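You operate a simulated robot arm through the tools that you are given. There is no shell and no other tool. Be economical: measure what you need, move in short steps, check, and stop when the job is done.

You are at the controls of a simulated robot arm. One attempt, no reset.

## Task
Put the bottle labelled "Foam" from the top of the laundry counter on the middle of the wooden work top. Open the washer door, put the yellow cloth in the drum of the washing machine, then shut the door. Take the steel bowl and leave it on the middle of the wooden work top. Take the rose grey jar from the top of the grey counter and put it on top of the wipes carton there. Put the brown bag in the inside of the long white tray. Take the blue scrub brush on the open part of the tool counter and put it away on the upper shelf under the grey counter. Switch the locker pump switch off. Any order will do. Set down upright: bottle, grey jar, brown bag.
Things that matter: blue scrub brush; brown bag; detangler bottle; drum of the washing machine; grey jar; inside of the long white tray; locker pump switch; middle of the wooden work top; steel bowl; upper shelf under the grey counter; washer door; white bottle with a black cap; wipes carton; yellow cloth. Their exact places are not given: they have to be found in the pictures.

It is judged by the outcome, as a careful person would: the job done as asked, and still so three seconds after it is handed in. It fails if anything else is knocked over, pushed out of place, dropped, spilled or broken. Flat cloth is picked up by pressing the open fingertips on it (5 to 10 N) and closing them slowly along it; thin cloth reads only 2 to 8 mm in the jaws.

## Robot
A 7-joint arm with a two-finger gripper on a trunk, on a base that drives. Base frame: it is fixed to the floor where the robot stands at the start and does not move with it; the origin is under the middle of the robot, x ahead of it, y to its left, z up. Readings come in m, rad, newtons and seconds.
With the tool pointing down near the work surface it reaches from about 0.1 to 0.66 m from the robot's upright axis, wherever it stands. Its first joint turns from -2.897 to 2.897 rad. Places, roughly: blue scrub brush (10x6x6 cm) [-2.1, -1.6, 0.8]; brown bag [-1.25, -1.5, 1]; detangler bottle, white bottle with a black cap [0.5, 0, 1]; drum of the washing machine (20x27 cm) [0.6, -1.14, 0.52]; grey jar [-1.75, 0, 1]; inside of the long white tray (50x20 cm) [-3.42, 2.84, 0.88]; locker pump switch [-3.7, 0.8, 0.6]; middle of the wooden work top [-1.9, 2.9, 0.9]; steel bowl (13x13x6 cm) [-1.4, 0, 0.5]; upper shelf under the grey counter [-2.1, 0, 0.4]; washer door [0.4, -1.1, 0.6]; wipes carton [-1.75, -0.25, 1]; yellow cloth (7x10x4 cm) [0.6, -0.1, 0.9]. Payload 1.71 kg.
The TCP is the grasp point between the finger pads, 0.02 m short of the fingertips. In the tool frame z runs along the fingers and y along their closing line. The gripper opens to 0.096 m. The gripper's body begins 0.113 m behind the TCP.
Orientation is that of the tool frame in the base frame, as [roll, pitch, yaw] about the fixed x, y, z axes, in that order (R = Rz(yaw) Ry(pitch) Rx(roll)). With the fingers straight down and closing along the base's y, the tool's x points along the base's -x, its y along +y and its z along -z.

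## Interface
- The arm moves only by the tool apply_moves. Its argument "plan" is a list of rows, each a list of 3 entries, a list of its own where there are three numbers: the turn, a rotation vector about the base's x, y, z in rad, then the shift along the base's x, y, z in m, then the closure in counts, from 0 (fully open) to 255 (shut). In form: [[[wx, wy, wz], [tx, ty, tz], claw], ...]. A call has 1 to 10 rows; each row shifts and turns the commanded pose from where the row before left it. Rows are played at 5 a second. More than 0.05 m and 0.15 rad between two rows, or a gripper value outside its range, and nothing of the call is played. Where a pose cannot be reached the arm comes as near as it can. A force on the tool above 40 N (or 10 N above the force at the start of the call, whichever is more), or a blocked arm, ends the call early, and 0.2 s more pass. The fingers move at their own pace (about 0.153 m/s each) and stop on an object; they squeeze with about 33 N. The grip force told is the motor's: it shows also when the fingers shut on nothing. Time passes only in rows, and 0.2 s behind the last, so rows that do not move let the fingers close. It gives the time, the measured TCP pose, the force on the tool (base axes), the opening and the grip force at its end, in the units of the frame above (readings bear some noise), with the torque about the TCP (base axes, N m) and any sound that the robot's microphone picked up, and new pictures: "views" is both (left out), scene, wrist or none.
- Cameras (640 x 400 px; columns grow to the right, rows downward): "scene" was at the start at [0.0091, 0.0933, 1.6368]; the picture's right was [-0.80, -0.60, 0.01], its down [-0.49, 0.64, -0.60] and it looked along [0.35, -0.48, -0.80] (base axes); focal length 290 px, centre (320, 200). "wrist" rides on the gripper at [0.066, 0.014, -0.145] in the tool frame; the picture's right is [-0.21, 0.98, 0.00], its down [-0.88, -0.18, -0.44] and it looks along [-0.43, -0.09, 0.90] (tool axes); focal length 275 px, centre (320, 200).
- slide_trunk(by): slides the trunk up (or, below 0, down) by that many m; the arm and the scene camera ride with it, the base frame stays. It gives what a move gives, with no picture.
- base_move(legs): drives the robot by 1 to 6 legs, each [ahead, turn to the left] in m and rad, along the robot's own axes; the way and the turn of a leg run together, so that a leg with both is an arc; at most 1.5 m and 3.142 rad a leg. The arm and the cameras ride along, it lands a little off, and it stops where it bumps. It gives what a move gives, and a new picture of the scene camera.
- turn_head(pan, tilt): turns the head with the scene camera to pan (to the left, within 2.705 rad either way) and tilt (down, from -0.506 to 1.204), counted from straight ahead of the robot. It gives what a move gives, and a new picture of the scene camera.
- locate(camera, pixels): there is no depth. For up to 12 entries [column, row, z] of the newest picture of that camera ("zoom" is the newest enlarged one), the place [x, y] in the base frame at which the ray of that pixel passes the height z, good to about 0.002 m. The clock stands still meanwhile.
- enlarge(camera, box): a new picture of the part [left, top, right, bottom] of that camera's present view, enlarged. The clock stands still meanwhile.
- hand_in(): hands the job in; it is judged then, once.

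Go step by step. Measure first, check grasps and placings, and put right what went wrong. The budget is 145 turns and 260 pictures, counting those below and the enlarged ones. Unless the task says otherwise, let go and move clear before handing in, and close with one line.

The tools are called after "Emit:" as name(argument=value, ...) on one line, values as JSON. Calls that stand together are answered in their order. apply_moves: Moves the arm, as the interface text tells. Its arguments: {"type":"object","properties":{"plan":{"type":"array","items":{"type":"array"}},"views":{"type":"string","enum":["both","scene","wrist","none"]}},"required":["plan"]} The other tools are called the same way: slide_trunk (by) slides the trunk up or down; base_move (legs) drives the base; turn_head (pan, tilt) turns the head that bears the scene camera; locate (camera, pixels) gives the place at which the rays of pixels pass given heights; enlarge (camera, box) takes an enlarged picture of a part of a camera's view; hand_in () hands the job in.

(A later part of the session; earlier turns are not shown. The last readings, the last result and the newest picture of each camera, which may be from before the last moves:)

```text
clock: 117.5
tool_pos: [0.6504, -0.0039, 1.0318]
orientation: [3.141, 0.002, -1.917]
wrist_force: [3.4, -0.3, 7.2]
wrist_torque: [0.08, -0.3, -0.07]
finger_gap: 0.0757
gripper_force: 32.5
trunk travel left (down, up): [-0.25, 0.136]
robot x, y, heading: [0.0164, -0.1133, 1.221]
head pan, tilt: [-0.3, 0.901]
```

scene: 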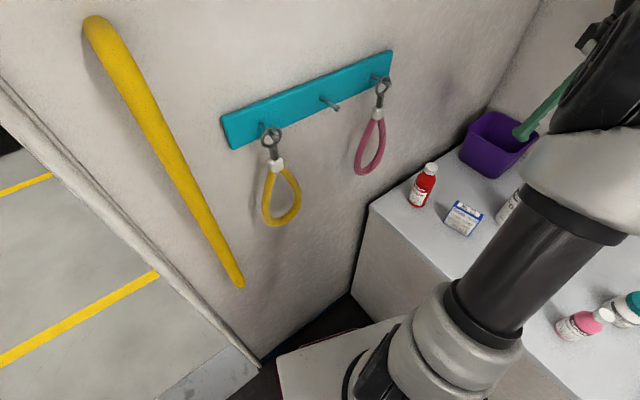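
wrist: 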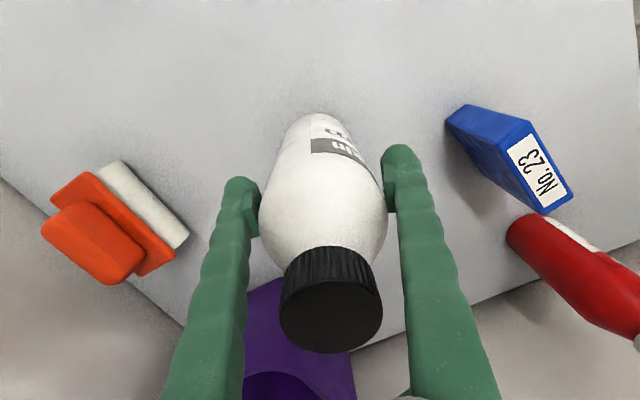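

Gripped (7.6 cm). Lift and retract over the counter front.

Emit:
apply_moves(plan=[[[0, 0, 0], [0, 0, 0.03], 255], [[0, 0, 0], [0, 0, 0.045], 255], [[0, 0, 0], [0, 0, 0.045], 255], [[0, 0, 0], [0, 0, 0.045], 255], [[0, 0, 0], [0, 0, 0.045], 255], [[0, 0, 0], [-0.05, 0, 0], 255], [[0, 0, 0], [-0.05, 0, 0], 255], [[0, 0, 0], [-0.05, 0, 0], 255], [[0, 0, 0], [-0.05, 0, 0], 255], [[0, 0, 0], [-0.04, 0, 0], 255]], views="wrist")

Emit:
turn_head(pan=0.6, tilt=0.5)

```text
clock: 119.7
tool_pos: [0.4071, -0.0013, 1.2405]
orientation: [3.141, 0.002, -1.914]
wrist_force: [-1.3, -0.5, -4.1]
wrist_torque: [-0.03, -0.01, 0.03]
finger_gap: 0.0755
gripper_force: 32.9
trunk travel left (down, up): [-0.25, 0.136]
robot x, y, heading: [0.0173, -0.1125, 1.221]
head pan, tilt: [-0.3, 0.901]
```

wrist: 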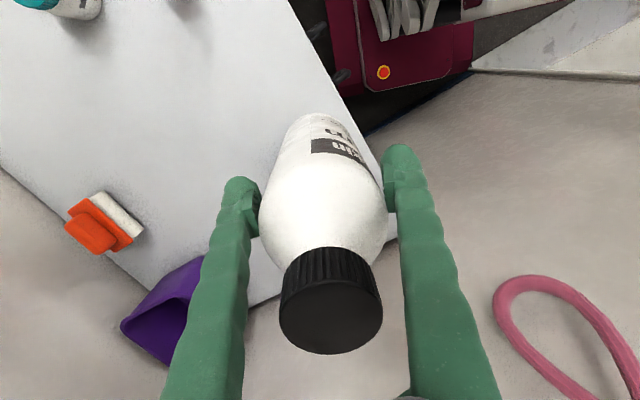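

```text
clock: 120.9
tool_pos: [0.4084, -0.0022, 1.2409]
orientation: [3.141, 0.0, -1.915]
wrist_force: [-0.3, -0.4, -3.3]
wrist_torque: [0.0, 0.04, -0.02]
finger_gap: 0.0752
gripper_force: 33.1
trunk travel left (down, up): [-0.25, 0.136]
robot x, y, heading: [0.0141, -0.1129, 1.219]
head pan, tilt: [0.6, 0.499]
```

scene: 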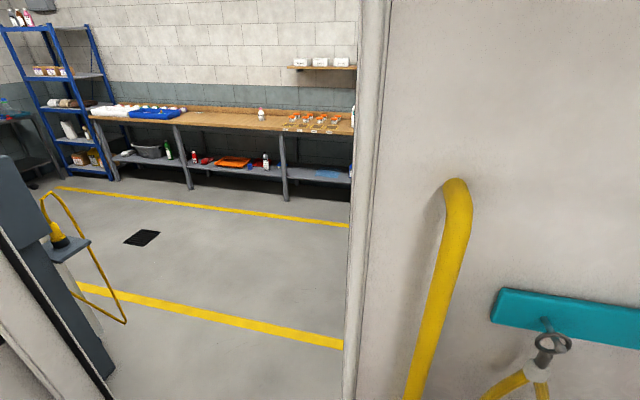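

The side doorway leads to the garage with the wooden bench along the far wall. Measure the doorway.

Emit:
turn_head(pan=0.75, tilt=0.85)

```text
clock: 121.7
tool_pos: [0.4093, -0.0024, 1.2403]
orientation: [-3.141, -0.001, -1.917]
wrist_force: [-0.2, -0.1, -5.2]
wrist_torque: [-0.04, 0.0, 0.0]
finger_gap: 0.0751
gripper_force: 32.6
trunk travel left (down, up): [-0.25, 0.136]
robot x, y, heading: [0.0176, -0.1102, 1.217]
head pan, tilt: [0.75, 0.85]
```

scene: 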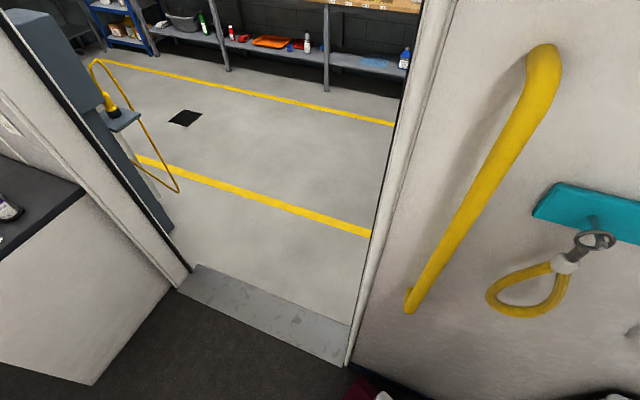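

Emit:
locate(camera="scene", pixels=[[345, 362, 0], [180, 290, 0], [350, 325, 0], [198, 266, 0], [93, 385, 0], [172, 232, 0], [177, 190, 0.0], [360, 232, 0], [120, 112, 0], [395, 122, 0], [326, 90, 0]])

```text
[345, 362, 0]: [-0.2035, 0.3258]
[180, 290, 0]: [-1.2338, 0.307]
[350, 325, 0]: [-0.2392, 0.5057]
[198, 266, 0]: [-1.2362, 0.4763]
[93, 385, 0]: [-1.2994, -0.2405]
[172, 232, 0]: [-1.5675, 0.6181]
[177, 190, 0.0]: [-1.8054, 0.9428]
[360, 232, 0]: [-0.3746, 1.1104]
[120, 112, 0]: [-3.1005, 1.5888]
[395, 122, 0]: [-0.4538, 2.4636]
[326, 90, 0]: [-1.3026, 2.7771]
```

Doorway spans x -1.22 to -0.24 at y 0.31–0.49. Back off, and bring the arm to the front for the passage.

Emit:
base_move(legs=[[-0.27, 0]])

Emit:
apply_moves(plan=[[[0, 0, 0.118], [-0.0154, 0.0452, 0], 255], [[0, 0, 0.118], [-0.0209, 0.0435, 0], 255], [[0, 0, 0.118], [-0.0256, 0.0403, 0], 255], [[0, 0, 0.118], [-0.0303, 0.0371, 0], 255], [[0, 0, 0.118], [-0.0345, 0.0333, 0], 255], [[0, 0, 0.118], [-0.0381, 0.029, 0], 255], [[0, 0, 0.118], [-0.0416, 0.0244, 0], 255], [[0, 0, 0.118], [-0.0436, 0.0191, 0], 255]], views="none")

Emit:
base_move(legs=[[0, 1.7], [0.64, 0], [0, -1.346]])

```text
clock: 123.8
tool_pos: [0.3187, -0.2511, 1.236]
orientation: [3.139, -0.012, -1.912]
wrist_force: [-1.1, -0.6, -3.6]
wrist_torque: [0.04, -0.01, 0.06]
finger_gap: 0.0751
gripper_force: 33.3
trunk travel left (down, up): [-0.25, 0.136]
robot x, y, heading: [-0.0761, -0.3769, 1.221]
head pan, tilt: [0.75, 0.85]
```

scene: 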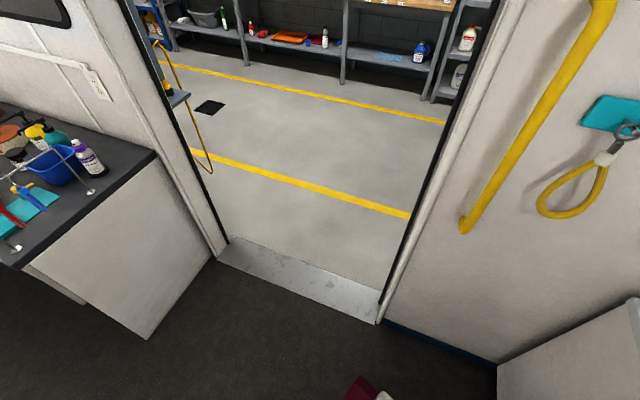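

```text
clock: 125.5
tool_pos: [0.0665, 0.0201, 1.2357]
orientation: [3.137, -0.012, -0.967]
wrist_force: [-0.6, 0.4, -4.1]
wrist_torque: [-0.07, 0.01, 0.01]
finger_gap: 0.0754
gripper_force: 32.1
trunk travel left (down, up): [-0.25, 0.136]
robot x, y, heading: [-0.0764, -0.3769, 1.22]
head pan, tilt: [0.75, 0.85]
```

```text
clock: 138.1
tool_pos: [-0.6853, 0.2117, 1.238]
orientation: [3.141, -0.01, -0.654]
wrist_force: [0.1, -0.6, -3.7]
wrist_torque: [-0.04, -0.06, 0.04]
finger_gap: 0.0751
gripper_force: 32.5
trunk travel left (down, up): [-0.25, 0.136]
robot x, y, heading: [-0.7048, -0.2048, 1.529]
head pan, tilt: [0.75, 0.85]
```

scene: 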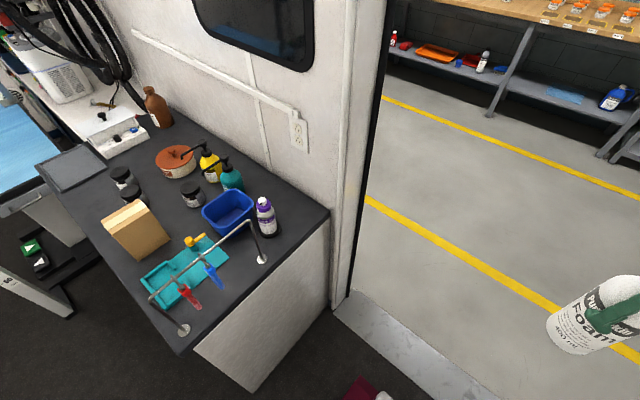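

The Foam bottle is held and the doorway is straight ahead. Drive through.

Emit:
base_move(legs=[[0, 0.042], [1.4, 0]])

Emit:
turn_head(pan=0.5, tilt=0.4)

```text
clock: 146.0
tool_pos: [-0.6799, 1.5975, 1.2435]
orientation: [-3.132, 0.0, -0.634]
wrist_force: [1.1, -0.1, -3.5]
wrist_torque: [-0.05, -0.04, -0.01]
finger_gap: 0.0754
gripper_force: 32.7
trunk travel left (down, up): [-0.25, 0.136]
robot x, y, heading: [-0.6911, 1.1983, 1.549]
head pan, tilt: [0.75, 0.85]
```

scene: 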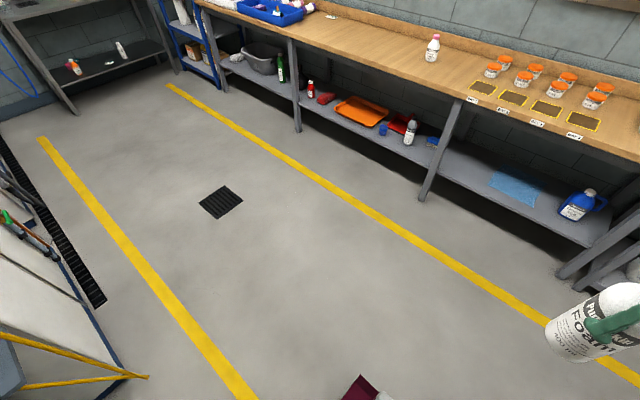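

```text
clock: 146.9
tool_pos: [-0.6814, 1.5743, 1.2504]
orientation: [-3.117, 0.01, -0.637]
wrist_force: [0.1, -0.3, -2.9]
wrist_torque: [0.02, -0.03, 0.0]
finger_gap: 0.0748
gripper_force: 33.0
trunk travel left (down, up): [-0.25, 0.136]
robot x, y, heading: [-0.6948, 1.2021, 1.551]
head pan, tilt: [0.499, 0.4]
```

scene: 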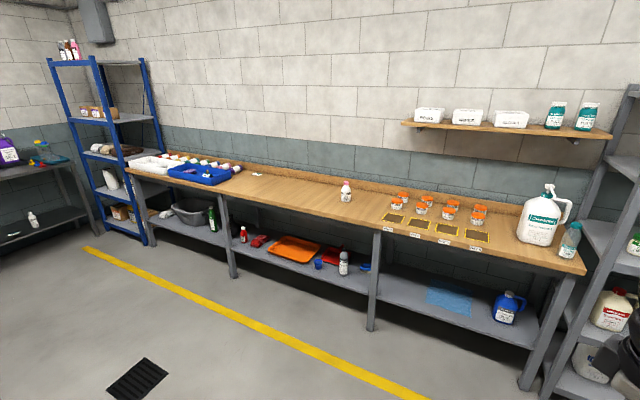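

The bench is in view: white tray (160,160), blue tray, a pink bottle (346,190), orange jars. Measure the bench.

Emit:
locate(camera="scene", pixels=[[130, 172, 0.9], [160, 150, 0.9], [585, 272, 0.9], [345, 200, 0.9], [240, 172, 0.9], [225, 195, 0.9], [378, 228, 0.9], [300, 190, 0.9], [257, 175, 0.9], [388, 215, 0.9], [400, 185, 0.9]])

Emit:
enlarge(camera="scene", box=[110, 130, 400, 260])

```text
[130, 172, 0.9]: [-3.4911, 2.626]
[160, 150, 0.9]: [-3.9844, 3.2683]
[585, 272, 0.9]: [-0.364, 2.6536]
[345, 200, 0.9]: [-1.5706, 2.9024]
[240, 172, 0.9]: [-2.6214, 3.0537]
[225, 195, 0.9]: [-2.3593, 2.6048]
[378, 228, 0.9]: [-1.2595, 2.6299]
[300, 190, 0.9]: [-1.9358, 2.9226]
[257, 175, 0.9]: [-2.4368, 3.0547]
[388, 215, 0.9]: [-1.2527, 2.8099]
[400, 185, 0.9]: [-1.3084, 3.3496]
```

```text
2.21 times, centred on (255, 195) of scene
```

zoom: 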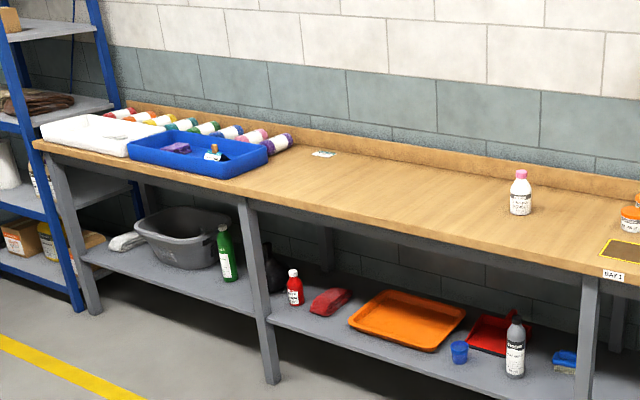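

Bench spans x -3.5…-0.36, y 2.62…3.15, so its middle is about (-1.93,2.88), which is clear. Drive in front of it.

Emit:
base_move(legs=[[0, 0.954], [0.781, 0], [0.781, 0], [0, -0.934]])

Emit:
turn_head(pan=0.5, tilt=0.7)

```text
clock: 161.1
tool_pos: [-1.9473, 2.4577, 1.2502]
orientation: [-3.121, 0.009, -0.608]
wrist_force: [0.3, 0.2, -4.2]
wrist_torque: [-0.04, -0.01, -0.01]
finger_gap: 0.0751
gripper_force: 32.6
trunk travel left (down, up): [-0.25, 0.136]
robot x, y, heading: [-1.9486, 2.0807, 1.578]
head pan, tilt: [0.499, 0.4]
```

scene: 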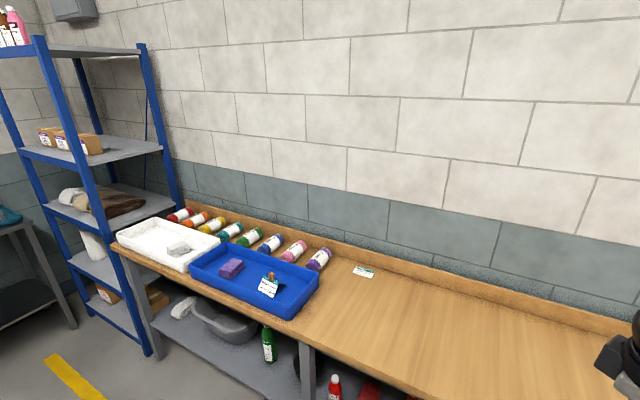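

```text
clock: 161.9
tool_pos: [-1.9478, 2.437, 1.2552]
orientation: [-3.105, 0.019, -0.607]
wrist_force: [-0.3, -1.3, -3.1]
wrist_torque: [0.06, -0.02, 0.03]
finger_gap: 0.0753
gripper_force: 32.9
trunk travel left (down, up): [-0.25, 0.136]
robot x, y, heading: [-1.9492, 2.0822, 1.578]
head pan, tilt: [0.499, 0.7]
```

scene: 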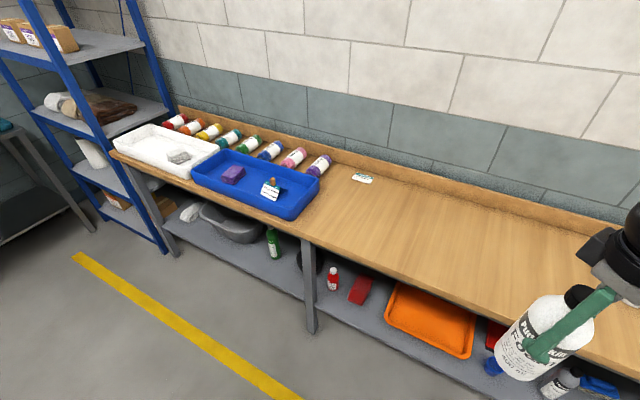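

Move ahead 0.13, then extend the bottle over the middle spot.

Emit:
base_move(legs=[[0.13, 0]])

Emit:
apply_moves(plan=[[[-0.041, 0.005, 0], [-0.01, 0.045, 0], 255], [[0, 0, 0], [-0.01, 0.045, 0], 255], [[0, 0, 0], [-0.01, 0.045, 0], 255], [[0, 0, 0], [-0.01, 0.045, 0], 255], [[0, 0, 0], [-0.01, 0.045, 0], 255], [[0, 0, 0], [0, 0.045, -0.02], 255], [[0, 0, 0], [0, 0.01, -0.04], 255], [[0, 0, 0], [0, 0, -0.04], 255], [[0, 0, 0], [0, 0, -0.04], 255], [[0, 0, 0], [0, 0, 0], 255]])

```text
clock: 163.2
tool_pos: [-1.9484, 2.551, 1.2611]
orientation: [-3.094, 0.027, -0.607]
wrist_force: [-0.2, -0.4, -2.4]
wrist_torque: [0.0, -0.04, 0.01]
finger_gap: 0.0751
gripper_force: 32.7
trunk travel left (down, up): [-0.25, 0.136]
robot x, y, heading: [-1.9518, 2.2121, 1.583]
head pan, tilt: [0.499, 0.7]
```

scene: 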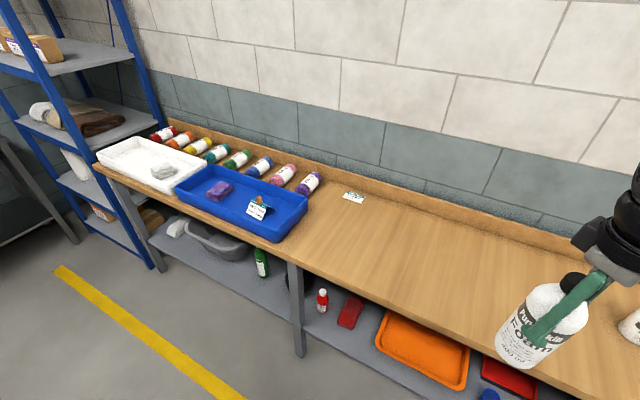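

```text
clock: 165.4
tool_pos: [-1.9962, 2.8612, 1.1163]
orientation: [3.134, -0.006, -0.605]
wrist_force: [1.0, 0.9, -4.5]
wrist_torque: [-0.07, -0.04, -0.04]
finger_gap: 0.075
gripper_force: 33.6
trunk travel left (down, up): [-0.25, 0.136]
robot x, y, heading: [-1.9504, 2.2154, 1.581]
head pan, tilt: [0.499, 0.7]
```

scene: 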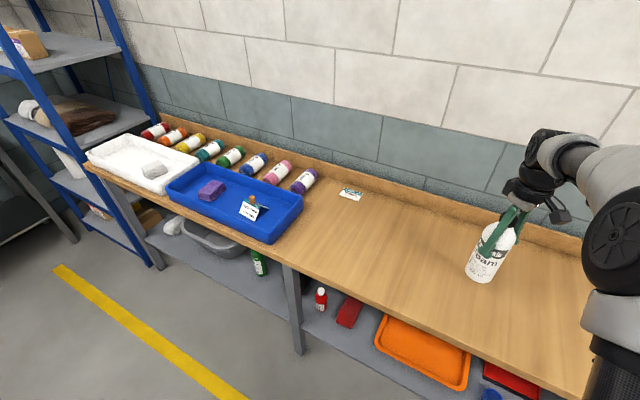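
wrist: 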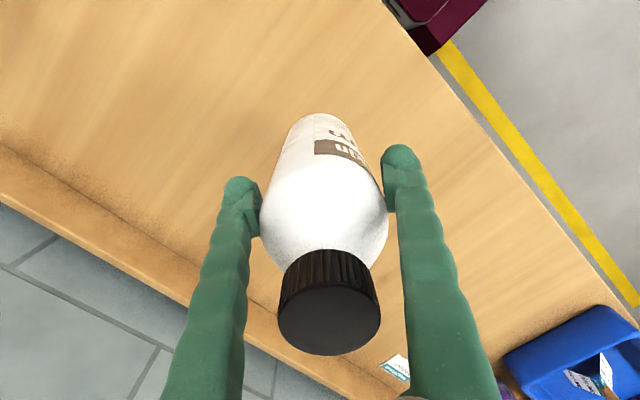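

Lower gradually toward contact.

Emit:
apply_moves(plan=[[[0, 0, 0], [0, 0, -0.03], 255], [[0, 0, 0], [0, 0, -0.03], 255], [[0, 0, 0], [0, 0, -0.015], 255], [[0, 0, 0], [0, 0, -0.006], 255], [[0, 0, 0], [0, 0, 0], 255]], views="none")

```text
clock: 166.6
tool_pos: [-1.9981, 2.8596, 1.0299]
orientation: [3.135, -0.007, -0.606]
wrist_force: [-0.8, 0.4, -4.9]
wrist_torque: [-0.03, -0.04, 0.0]
finger_gap: 0.0753
gripper_force: 33.2
trunk travel left (down, up): [-0.25, 0.136]
robot x, y, heading: [-1.9565, 2.2081, 1.574]
head pan, tilt: [0.499, 0.7]
```

Emit:
apply_moves(plan=[[[0, 0, 0], [0, 0, -0.005], 255], [[0, 0, 0], [0, 0, -0.005], 255], [[0, 0, 0], [0, 0, 0], 255]], views="scene")

```text
clock: 167.4
tool_pos: [-1.9981, 2.8592, 1.0211]
orientation: [3.134, -0.006, -0.606]
wrist_force: [-0.4, 0.4, -4.8]
wrist_torque: [-0.03, -0.04, -0.03]
finger_gap: 0.0752
gripper_force: 33.2
trunk travel left (down, up): [-0.25, 0.136]
robot x, y, heading: [-1.9536, 2.2082, 1.58]
head pan, tilt: [0.499, 0.7]
```

scene: 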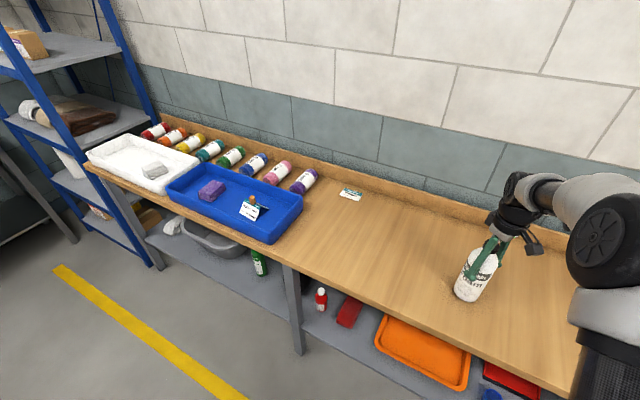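

Not yet touching (load still -4.8 N). Continue down in 5 mm steps.

Emit:
apply_moves(plan=[[[0, 0, 0], [0, 0, -0.005], 255], [[0, 0, 0], [0, 0, -0.005], 255], [[0, 0, 0], [0, 0, 0], 255]], views="none")

Emit:
enlarge(camera="scene", box=[410, 210, 550, 330])

```text
clock: 168.2
tool_pos: [-1.9996, 2.8601, 1.0124]
orientation: [3.135, -0.006, -0.608]
wrist_force: [0.1, 0.0, 1.3]
wrist_torque: [-0.04, 0.11, 0.0]
finger_gap: 0.0752
gripper_force: 33.7
trunk travel left (down, up): [-0.25, 0.136]
robot x, y, heading: [-1.9525, 2.2141, 1.582]
head pan, tilt: [0.499, 0.7]
```

```text
3.33 times, centred on (480, 270) of scene
```

zoom: 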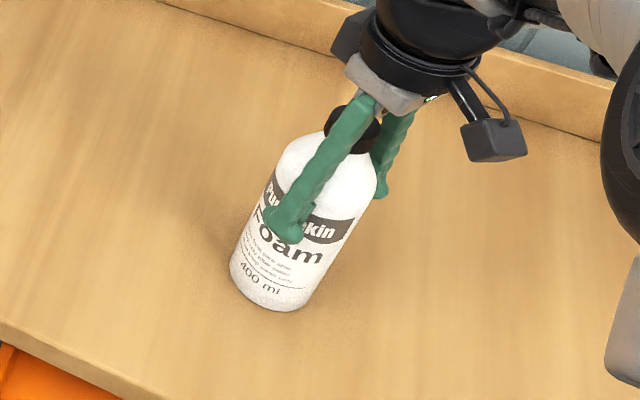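

Force jumped to +1.3 N: the bottle touches the top. Open slowly and rise.

Emit:
apply_moves(plan=[[[0, 0, 0], [0, 0, -0.002], 255], [[0, 0, 0], [0, 0, 0], 40], [[0, 0, 0], [0, 0, 0], 0], [[0, 0, 0], [0, 0, 0], 0], [[0, 0, 0], [0, 0, 0.04], 0], [[0, 0, 0], [0, 0, 0.045], 0], [[0, 0, 0], [0, 0, 0.045], 0], [[0, 0, 0], [0, 0, 0.045], 0], [[0, 0, 0], [0, -0.04, 0.02], 0], [[0, 0, 0], [0, -0.045, 0], 0]])

```text
clock: 170.4
tool_pos: [-2.002, 2.7735, 1.207]
orientation: [3.135, -0.006, -0.606]
wrist_force: [0.1, -0.1, 1.3]
wrist_torque: [0.01, -0.03, 0.01]
finger_gap: 0.0959
gripper_force: 0.1
trunk travel left (down, up): [-0.25, 0.136]
robot x, y, heading: [-1.9532, 2.2125, 1.581]
head pan, tilt: [0.499, 0.7]
```

scene: 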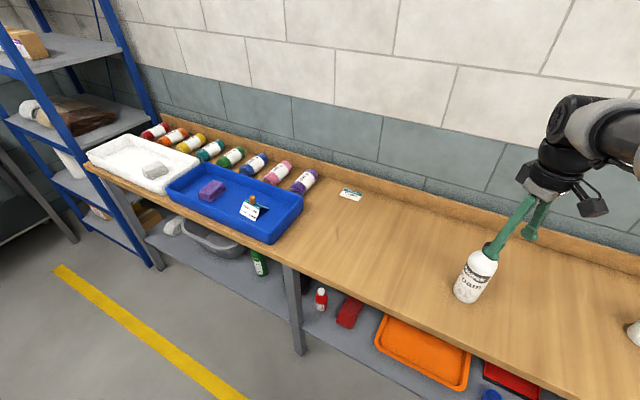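
wrist: 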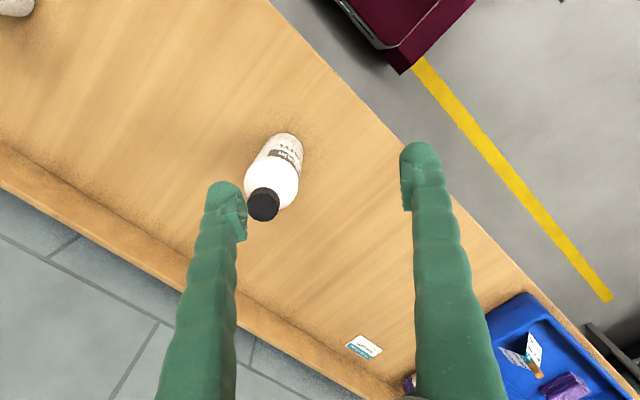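

The bottle stands at the middle. Now look for the locker pump switch to the back-left.

Emit:
apply_moves(plan=[[[0, 0, 0], [0.01, -0.045, 0.01], 0], [[0, 0, 0], [0.01, -0.045, 0.01], 0], [[0, 0, 0], [0.01, -0.045, 0.01], 0], [[0, 0, 0], [0.01, -0.045, 0], 0]], views="none")

Emit:
turn_head(pan=2.25, tilt=0.4)

```text
clock: 171.4
tool_pos: [-1.9565, 2.5969, 1.2328]
orientation: [3.136, -0.006, -0.607]
wrist_force: [0.2, 0.0, 0.7]
wrist_torque: [0.08, -0.02, -0.01]
finger_gap: 0.096
gripper_force: 0.1
trunk travel left (down, up): [-0.25, 0.136]
robot x, y, heading: [-1.9522, 2.2131, 1.576]
head pan, tilt: [0.499, 0.7]
```

```text
clock: 173.2
tool_pos: [-1.956, 2.5977, 1.2326]
orientation: [3.135, -0.006, -0.605]
wrist_force: [0.6, 0.0, 0.5]
wrist_torque: [0.0, 0.02, -0.02]
finger_gap: 0.0959
gripper_force: 0.0
trunk travel left (down, up): [-0.25, 0.136]
robot x, y, heading: [-1.9502, 2.2098, 1.583]
head pan, tilt: [2.25, 0.4]
```

scene: 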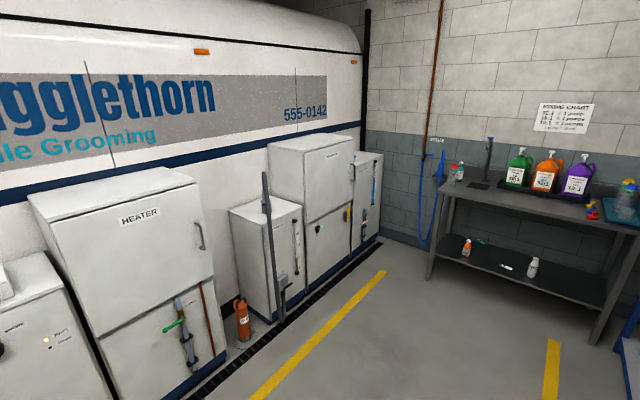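

Lockers line the van side. Enlarge near x≈-3.7.

Emit:
enlarge(camera="scene", box=[220, 130, 400, 330])

Emit:
locate(camera="scene", pixels=[[318, 228, 0.6], [350, 214, 0.6], [296, 245, 0.6], [370, 190, 0.6], [212, 290, 0.0], [275, 320, 0]])

```text
2.00 times, centred on (310, 230) of scene
```

zoom: 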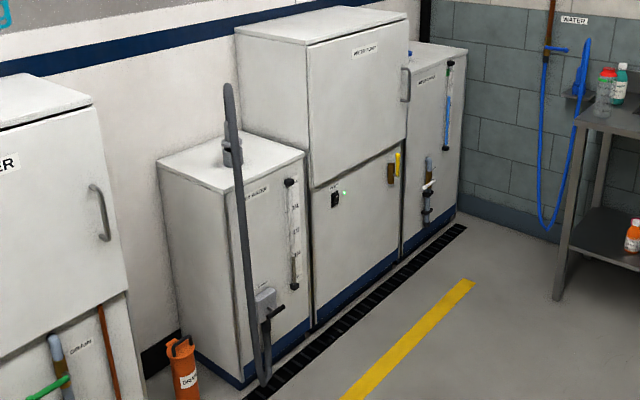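

```text
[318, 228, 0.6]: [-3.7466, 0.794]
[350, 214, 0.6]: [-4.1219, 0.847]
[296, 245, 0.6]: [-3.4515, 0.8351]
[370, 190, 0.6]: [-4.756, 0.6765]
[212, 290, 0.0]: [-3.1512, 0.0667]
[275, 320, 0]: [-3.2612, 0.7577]
```

The switch is the black rocker at (317,229), about (-3.747,0.79,0.6), with a lit green lamp. Drive to face it.

Emit:
base_move(legs=[[-0.1, 0], [0, 1.835], [0.9, 0], [0.9, 0], [0, 1.297]])

Emit:
turn_head(pan=0.2, tilt=0.8)

```text
clock: 192.8
tool_pos: [-3.627, 1.2054, 1.2317]
orientation: [3.134, -0.004, 2.601]
wrist_force: [-0.1, -0.1, -0.4]
wrist_torque: [0.03, -0.01, 0.01]
finger_gap: 0.0959
gripper_force: 0.1
trunk travel left (down, up): [-0.25, 0.136]
robot x, y, heading: [-3.6594, 1.5875, -1.493]
head pan, tilt: [2.25, 0.4]
```

scene: 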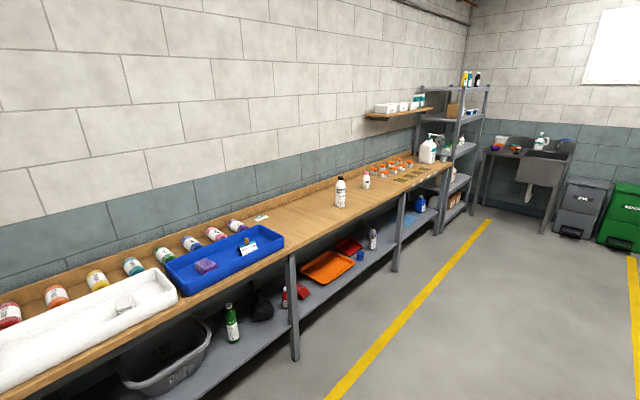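

```text
clock: 194.8
tool_pos: [-3.6286, 1.2242, 1.2384]
orientation: [-3.135, 0.003, 2.6]
wrist_force: [-0.3, -0.6, 0.5]
wrist_torque: [0.03, -0.02, 0.03]
finger_gap: 0.0958
gripper_force: 0.2
trunk travel left (down, up): [-0.25, 0.136]
robot x, y, heading: [-3.6594, 1.5899, -1.5]
head pan, tilt: [0.201, 0.799]
```

scene: 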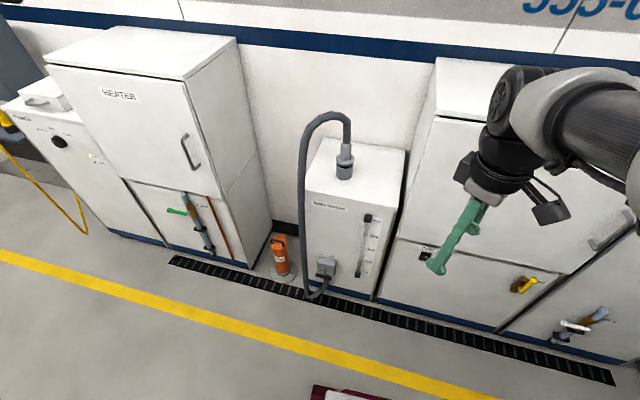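

Emit:
enlarge(camera="scene", box=[390, 215, 470, 285])

Emit:
locate(camera="scene", pixels=[[428, 249, 0.6], [428, 249, 0.56], [428, 249, 0.64], [380, 300, 0], [400, 238, 0.65], [510, 330, 0.0]])

```text
5.71 times, centred on (430, 250) of scene
```

zoom: 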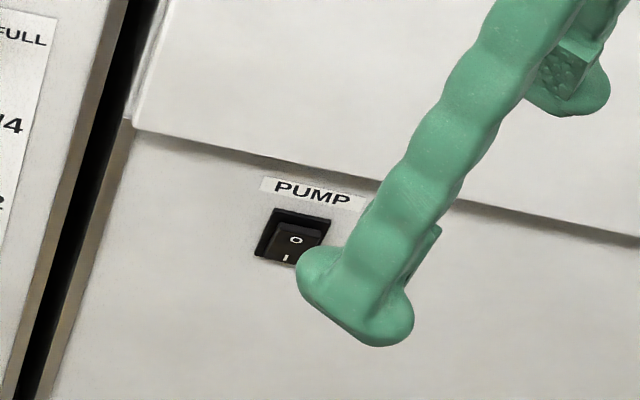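

```text
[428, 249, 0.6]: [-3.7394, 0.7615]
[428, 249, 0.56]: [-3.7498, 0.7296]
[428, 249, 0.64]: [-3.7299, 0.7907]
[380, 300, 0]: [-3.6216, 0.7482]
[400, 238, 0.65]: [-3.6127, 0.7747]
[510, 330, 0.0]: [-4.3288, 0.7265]
```

The rocker shows O on top, I below (on). Bring the trunk down, align the tool yaw, and pitch it toward the locker with closed fingers.

Emit:
slide_trunk(by=-0.25)

Emit:
apply_moves(plan=[[[0, 0, -0.15], [-0.015, 0, 0], 255], [[0, 0, -0.15], [-0.015, 0, 0], 255], [[0, 0, -0.15], [-0.015, 0, 0], 255], [[0, 0, -0.15], [-0.015, 0, 0], 255], [[0, 0, -0.15], [-0.015, 0, 0], 255], [[0, 0, -0.15], [-0.015, 0, 0], 255], [[0, 0, -0.13], [-0.015, 0, 0], 255]], views="none")

Emit:
apply_moves(plan=[[[-0.15, 0, 0], [0, -0.03, 0], 255], [[-0.15, 0, 0], [0, -0.03, 0], 255], [[-0.15, 0, 0], [0, -0.02, -0.02], 255], [[-0.15, 0, 0], [0, -0.02, -0.03], 255], [[-0.15, 0, 0], [0, -0.02, -0.04], 255], [[-0.15, 0, 0], [0, -0.02, -0.04], 255], [[-0.1, 0, 0], [0, -0.02, -0.04], 255], [[0, 0, 0], [0, 0, -0.04], 255], [[0, 0, 0], [0, 0, -0.04], 255], [[0, 0, 0], [0, 0, 0], 255]])

```text
clock: 197.4
tool_pos: [-3.6283, 1.2236, 0.9897]
orientation: [-3.137, 0.004, 2.6]
wrist_force: [-0.4, 1.0, 0.3]
wrist_torque: [-0.02, -0.01, -0.02]
finger_gap: 0.0958
gripper_force: 0.1
trunk travel left (down, up): [0.0, 0.386]
robot x, y, heading: [-3.663, 1.5885, -1.496]
head pan, tilt: [0.201, 0.799]
```

```text
clock: 199.0
tool_pos: [-3.7354, 1.2259, 0.9892]
orientation: [-3.135, 0.001, 1.569]
wrist_force: [0.6, 1.3, -0.7]
wrist_torque: [0.02, 0.0, 0.01]
finger_gap: 0.0001
gripper_force: 29.7
trunk travel left (down, up): [0.0, 0.386]
robot x, y, heading: [-3.6644, 1.5887, -1.495]
head pan, tilt: [0.201, 0.799]
```

```text
clock: 201.2
tool_pos: [-3.7184, 1.0771, 0.7556]
orientation: [3.06, 0.929, 1.545]
wrist_force: [0.2, -0.4, -0.1]
wrist_torque: [-0.01, 0.02, 0.01]
finger_gap: 0.0002
gripper_force: 29.9
out of reach, approached as far as the arm can: row 5, 6
trunk travel left (down, up): [0.0, 0.386]
robot x, y, heading: [-3.6575, 1.5897, -1.5]
head pan, tilt: [0.201, 0.799]
```

scene: 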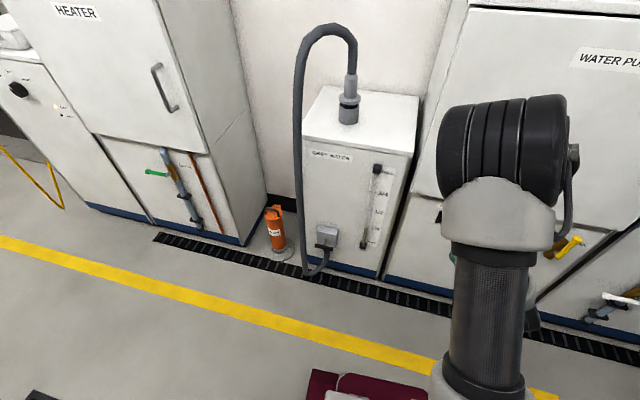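
wrist: 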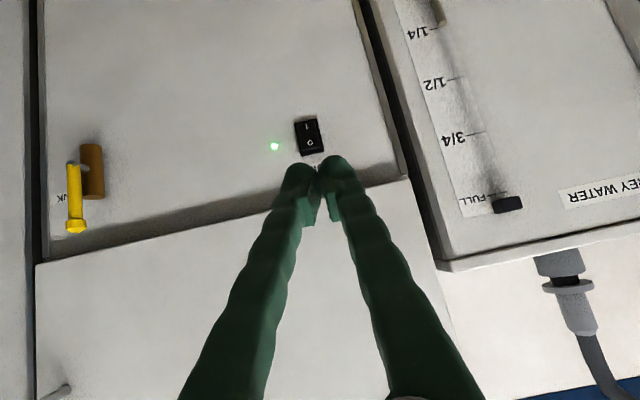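

Switch is visible in wrist at (309,136), O at (310,143). Locate it.

Emit:
locate(camera="wrist", pixels=[[310, 143, 0.56], [310, 143, 0.58], [310, 143, 0.6], [310, 143, 0.62], [306, 122, 0.56], [306, 122, 0.58], [372, 178, 0.66], [372, 178, 0.64]])

Emit:
enlarge(camera="wrist", box=[250, 90, 370, 180])

```text
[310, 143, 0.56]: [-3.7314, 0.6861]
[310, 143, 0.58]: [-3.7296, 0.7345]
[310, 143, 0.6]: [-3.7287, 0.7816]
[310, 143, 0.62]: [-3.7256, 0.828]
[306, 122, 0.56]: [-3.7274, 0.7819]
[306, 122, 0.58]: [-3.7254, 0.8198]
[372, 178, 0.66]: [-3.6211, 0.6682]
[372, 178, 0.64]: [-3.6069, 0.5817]
```

```text
4.44 times, centred on (310, 135) of wrist
```

zoom: 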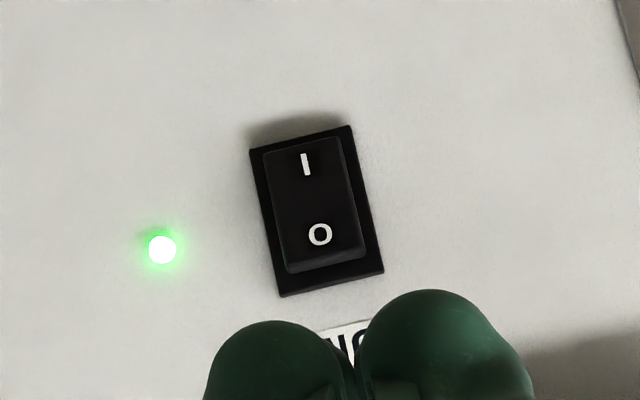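

O is at about (-3.729,0.775,0.597). Approach to ~6 cm in front with a flatter tool.

Emit:
apply_moves(plan=[[[-0.05, 0, 0], [-0.003, -0.035, -0.03], 255], [[-0.07, 0, 0], [-0.003, -0.035, -0.03], 255], [[-0.07, 0, 0], [-0.003, -0.035, -0.03], 255], [[-0.07, 0, 0], [-0.002, -0.035, -0.03], 255], [[0, 0, 0], [0, -0.03, -0.03], 255], [[0, 0, 0], [0, -0.02, 0], 255], [[0, 0, 0], [0, 0, 0], 255]])

```text
clock: 202.8
tool_pos: [-3.7289, 0.8859, 0.6108]
orientation: [3.026, 1.185, 1.522]
wrist_force: [-0.1, -0.1, 0.0]
wrist_torque: [-0.03, -0.01, 0.04]
finger_gap: 0.0
gripper_force: 29.4
trunk travel left (down, up): [0.0, 0.386]
robot x, y, heading: [-3.6619, 1.5921, -1.499]
head pan, tilt: [0.201, 0.799]
```

scene: 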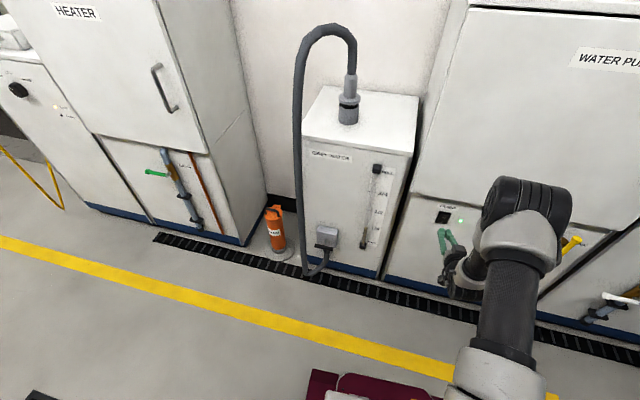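
wrist: 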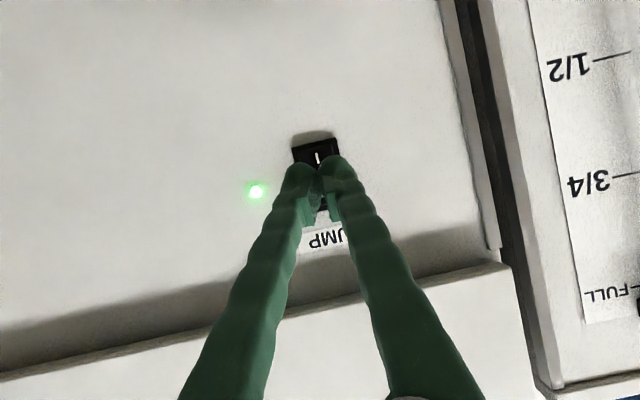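

Lower 1 cm and advance to near contact.

Emit:
apply_moves(plan=[[[0, 0, 0], [0, -0.03, -0.01], 255], [[0, 0, 0], [0, -0.03, 0], 255], [[0, 0, 0], [0, 0, 0], 255]], views="both")

Emit:
enlarge(camera="scene", box=[400, 180, 490, 270])

```text
clock: 203.7
tool_pos: [-3.7315, 0.84, 0.6077]
orientation: [3.032, 1.195, 1.522]
wrist_force: [-0.3, -0.1, -0.5]
wrist_torque: [0.0, 0.03, 0.01]
finger_gap: 0.0002
gripper_force: 29.4
out of reach, approached as far as the arm can: row 1
trunk travel left (down, up): [0.0, 0.386]
robot x, y, heading: [-3.6565, 1.5948, -1.49]
head pan, tilt: [0.201, 0.799]
stopped in row 3: the force on the tool passed its limit at 41 N (the readings are from after the stop); the commanded pose is now the measured one
```

scene: 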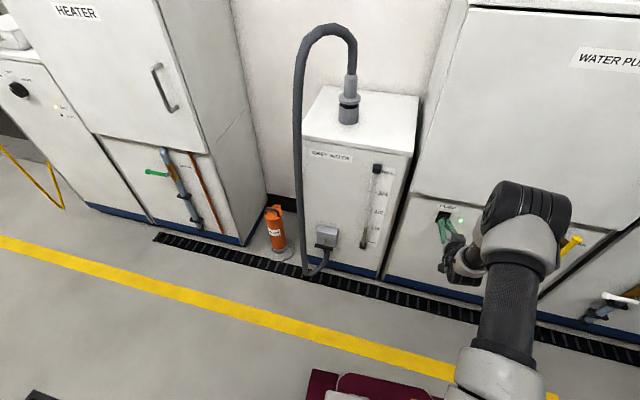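
wrist: 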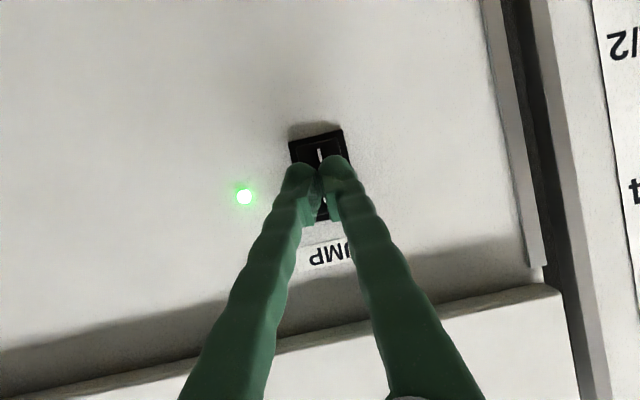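

```text
4.44 times, centred on (445, 225) of scene
```

zoom: 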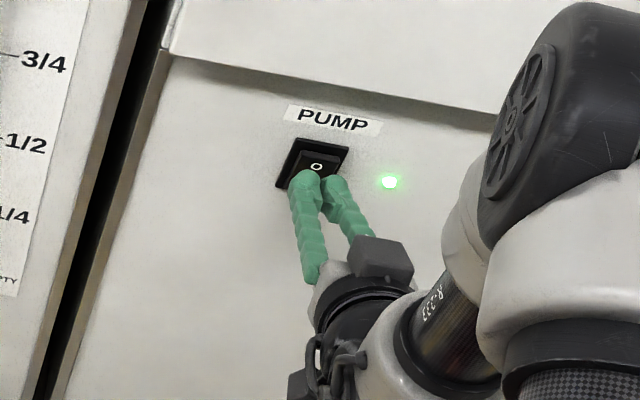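

The fingertips hit the lower half; O is visible above them in the zoom. Back off, rise 1.7 cm, and press.

Emit:
apply_moves(plan=[[[0, 0, 0], [0, 0.02, 0], 255], [[0, 0, 0], [0, 0, 0.018], 255], [[0, 0, 0], [0, -0.012, 0], 255], [[0, 0, 0], [0, -0.01, 0], 255], [[0, 0, 0], [0, -0.01, 0], 255], [[0, 0, 0], [0, -0.008, 0], 255], [[0, 0, 0], [0, -0.008, 0], 255]], views="wrist")

Emit:
enlarge(camera="scene", box=[400, 180, 490, 270])

```text
clock: 205.1
tool_pos: [-3.732, 0.837, 0.6341]
orientation: [3.023, 1.201, 1.517]
wrist_force: [0.8, 0.3, -0.2]
wrist_torque: [-0.03, -0.02, 0.02]
finger_gap: 0.0
gripper_force: 29.6
trunk travel left (down, up): [0.0, 0.386]
robot x, y, heading: [-3.6611, 1.5883, -1.495]
head pan, tilt: [0.201, 0.799]
stopped in row 6: the force on the tool passed its limit at 48 N (the readings are from after the stop); the commanded pose is now the measured one
```

wrist: 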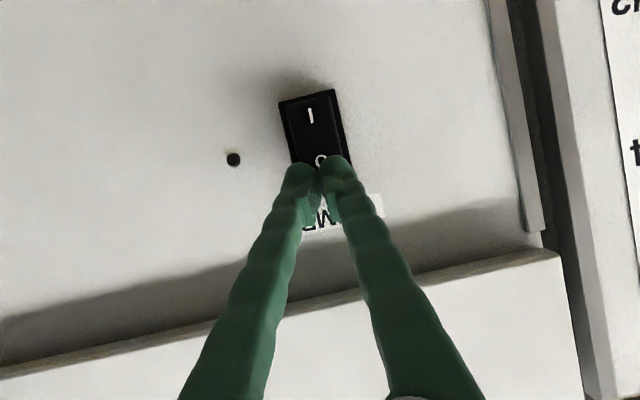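

```text
4.44 times, centred on (445, 225) of scene
```

zoom: 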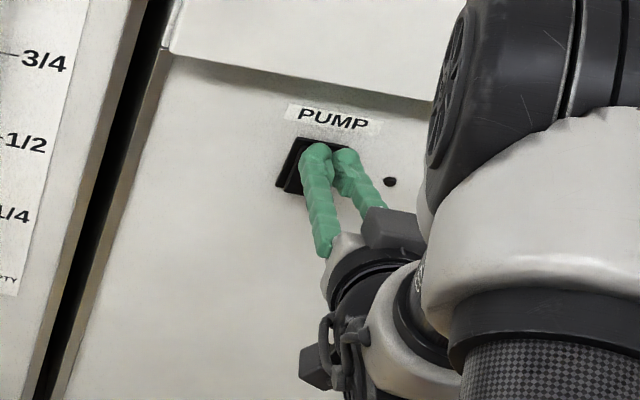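

The lamp went dark: the pump is off. Retract and point the tool down again.

Emit:
apply_moves(plan=[[[0, 0, 0], [0, 0.04, 0], 255], [[0, 0, 0], [0, 0.04, 0.02], 255], [[0.1, 0, 0], [0, 0.03, 0.04], 255], [[0.14, 0, 0], [0, 0.03, 0.04], 255], [[0.14, 0, 0], [0, 0.03, 0.04], 255], [[0.14, 0, 0], [0, 0.03, 0.04], 255], [[0.14, 0, 0], [0, 0.03, 0.04], 0], [[0.14, 0, 0], [0, 0.03, 0.03], 0], [[0.14, 0, 0], [0, 0.03, 0.03], 0], [[0.14, 0, 0], [0, 0.03, 0], 0]], views="none")

Emit:
slide_trunk(by=0.25)

```text
clock: 207.3
tool_pos: [-3.7297, 1.1544, 0.9139]
orientation: [3.07, 0.121, 1.55]
wrist_force: [0.2, 1.4, -0.3]
wrist_torque: [-0.01, 0.02, 0.01]
finger_gap: 0.0963
gripper_force: 0.0
trunk travel left (down, up): [0.0, 0.386]
robot x, y, heading: [-3.6584, 1.5934, -1.491]
head pan, tilt: [0.201, 0.799]
```

```text
clock: 209.8
tool_pos: [-3.7266, 1.1537, 1.1628]
orientation: [3.069, 0.122, 1.552]
wrist_force: [-0.1, -0.4, -0.5]
wrist_torque: [0.02, 0.02, 0.0]
finger_gap: 0.096
gripper_force: 0.0
trunk travel left (down, up): [-0.25, 0.136]
robot x, y, heading: [-3.6606, 1.5941, -1.495]
head pan, tilt: [0.201, 0.799]
```

Drive back along y≈1.55 to in front of the doorway and enter.

Emit:
base_move(legs=[[0, 1.485], [1.46, 0], [1.46, 0], [0, -1.56]])

Emit:
turn_head(pan=-0.3, tilt=0.6)

```text
clock: 233.8
tool_pos: [-0.8365, 1.1093, 1.1647]
orientation: [3.071, 0.123, 1.47]
wrist_force: [-0.6, -0.5, 0.5]
wrist_torque: [-0.01, 0.01, -0.04]
finger_gap: 0.0959
gripper_force: 0.0
trunk travel left (down, up): [-0.25, 0.136]
robot x, y, heading: [-0.7267, 1.5379, -1.575]
head pan, tilt: [0.201, 0.799]
```

scene: 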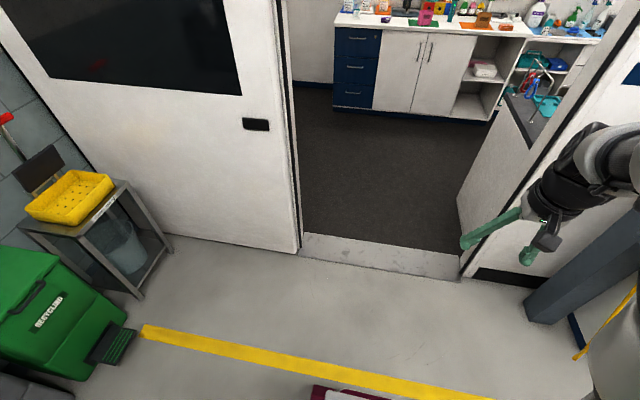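

```text
clock: 234.8
tool_pos: [-0.8366, 1.1238, 1.1675]
orientation: [3.067, 0.136, 1.47]
wrist_force: [0.7, -0.3, -1.1]
wrist_torque: [0.03, -0.03, 0.03]
finger_gap: 0.0959
gripper_force: 0.1
trunk travel left (down, up): [-0.25, 0.136]
robot x, y, heading: [-0.7276, 1.5434, -1.581]
head pan, tilt: [-0.3, 0.6]
```

scene: 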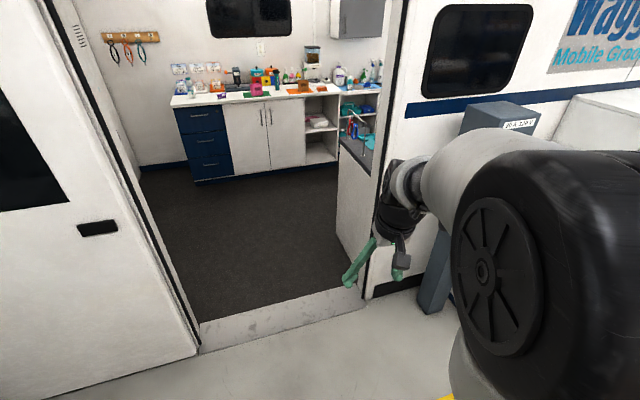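

Drive into the van.

Emit:
base_move(legs=[[0.95, 0.005], [1.2, 0.0]])

Emit:
turn_head(pan=-0.9, tilt=0.6)

```text
clock: 240.8
tool_pos: [-0.885, 0.1749, 1.1754]
orientation: [3.063, 0.16, 1.424]
wrist_force: [0.2, 0.4, -1.0]
wrist_torque: [-0.13, 0.02, -0.02]
finger_gap: 0.096
gripper_force: 0.0
trunk travel left (down, up): [-0.25, 0.136]
robot x, y, heading: [-0.761, 0.56, -1.623]
head pan, tilt: [-0.3, 0.6]
stopped in leg 2: the robot was blocked; the commanded pose is now the measured one
```

scene: 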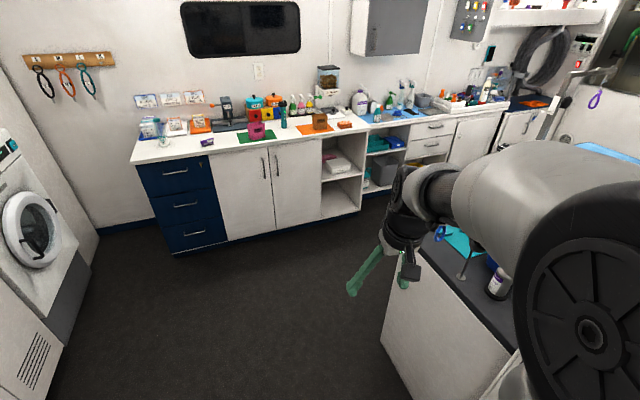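

```text
clock: 241.8
tool_pos: [-0.8846, 0.1756, 1.1776]
orientation: [3.064, 0.163, 1.427]
wrist_force: [-0.7, -0.3, 0.1]
wrist_torque: [0.02, 0.04, 0.0]
finger_gap: 0.0959
gripper_force: 0.0
trunk travel left (down, up): [-0.25, 0.136]
robot x, y, heading: [-0.7602, 0.5589, -1.628]
head pan, tilt: [-0.901, 0.6]
```

scene: 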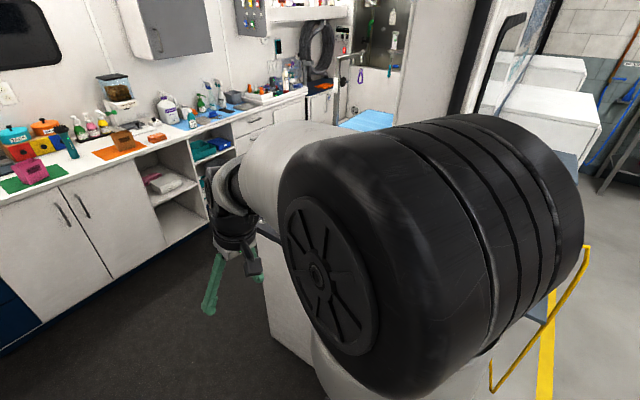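

The elbow (black, right) blocked at the right jamb. Back out, shift left, and centre the arm before re-entering.

Emit:
base_move(legs=[[-0.5, 0.0], [0, 0.3], [0.35, 0], [0, -0.243]])

Emit:
apply_moves(plan=[[[0, 0, 0], [0.04, 0, 0], 0], [[-0.07, 0, 0.07], [0.04, 0, 0], 0], [[-0.07, 0, 0.07], [0.04, 0, 0], 0], [[0, 0, 0.1], [0.03, 0.0, 0], 0]], views="scene")

```text
clock: 249.0
tool_pos: [-0.7403, 0.3263, 1.1771]
orientation: [3.065, 0.163, 1.499]
wrist_force: [0.9, 0.4, 0.5]
wrist_torque: [0.01, -0.04, 0.0]
finger_gap: 0.0958
gripper_force: 0.1
trunk travel left (down, up): [-0.25, 0.136]
robot x, y, heading: [-0.6376, 0.7139, -1.554]
head pan, tilt: [-0.901, 0.6]
```

scene: 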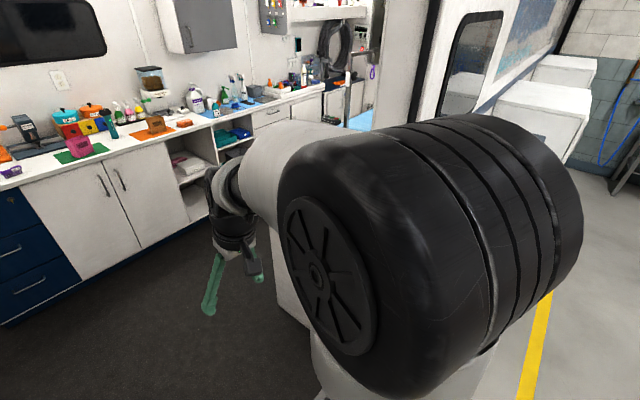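

```text
clock: 250.0
tool_pos: [-0.59, 0.3423, 1.1829]
orientation: [3.062, 0.319, 1.741]
wrist_force: [1.0, 0.1, -0.2]
wrist_torque: [-0.01, 0.02, -0.01]
finger_gap: 0.0959
gripper_force: 0.1
trunk travel left (down, up): [-0.25, 0.136]
robot x, y, heading: [-0.6432, 0.7162, -1.554]
head pan, tilt: [-0.901, 0.6]
```

scene: 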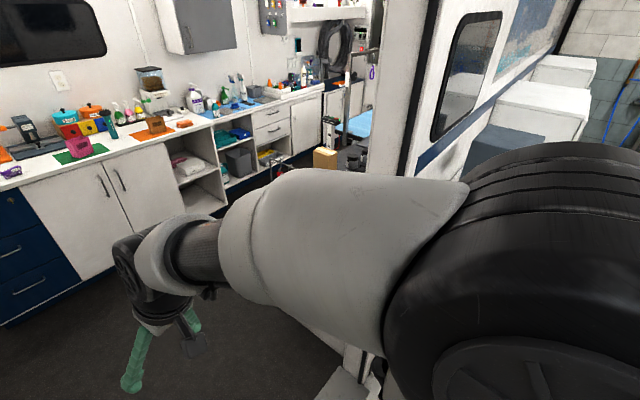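

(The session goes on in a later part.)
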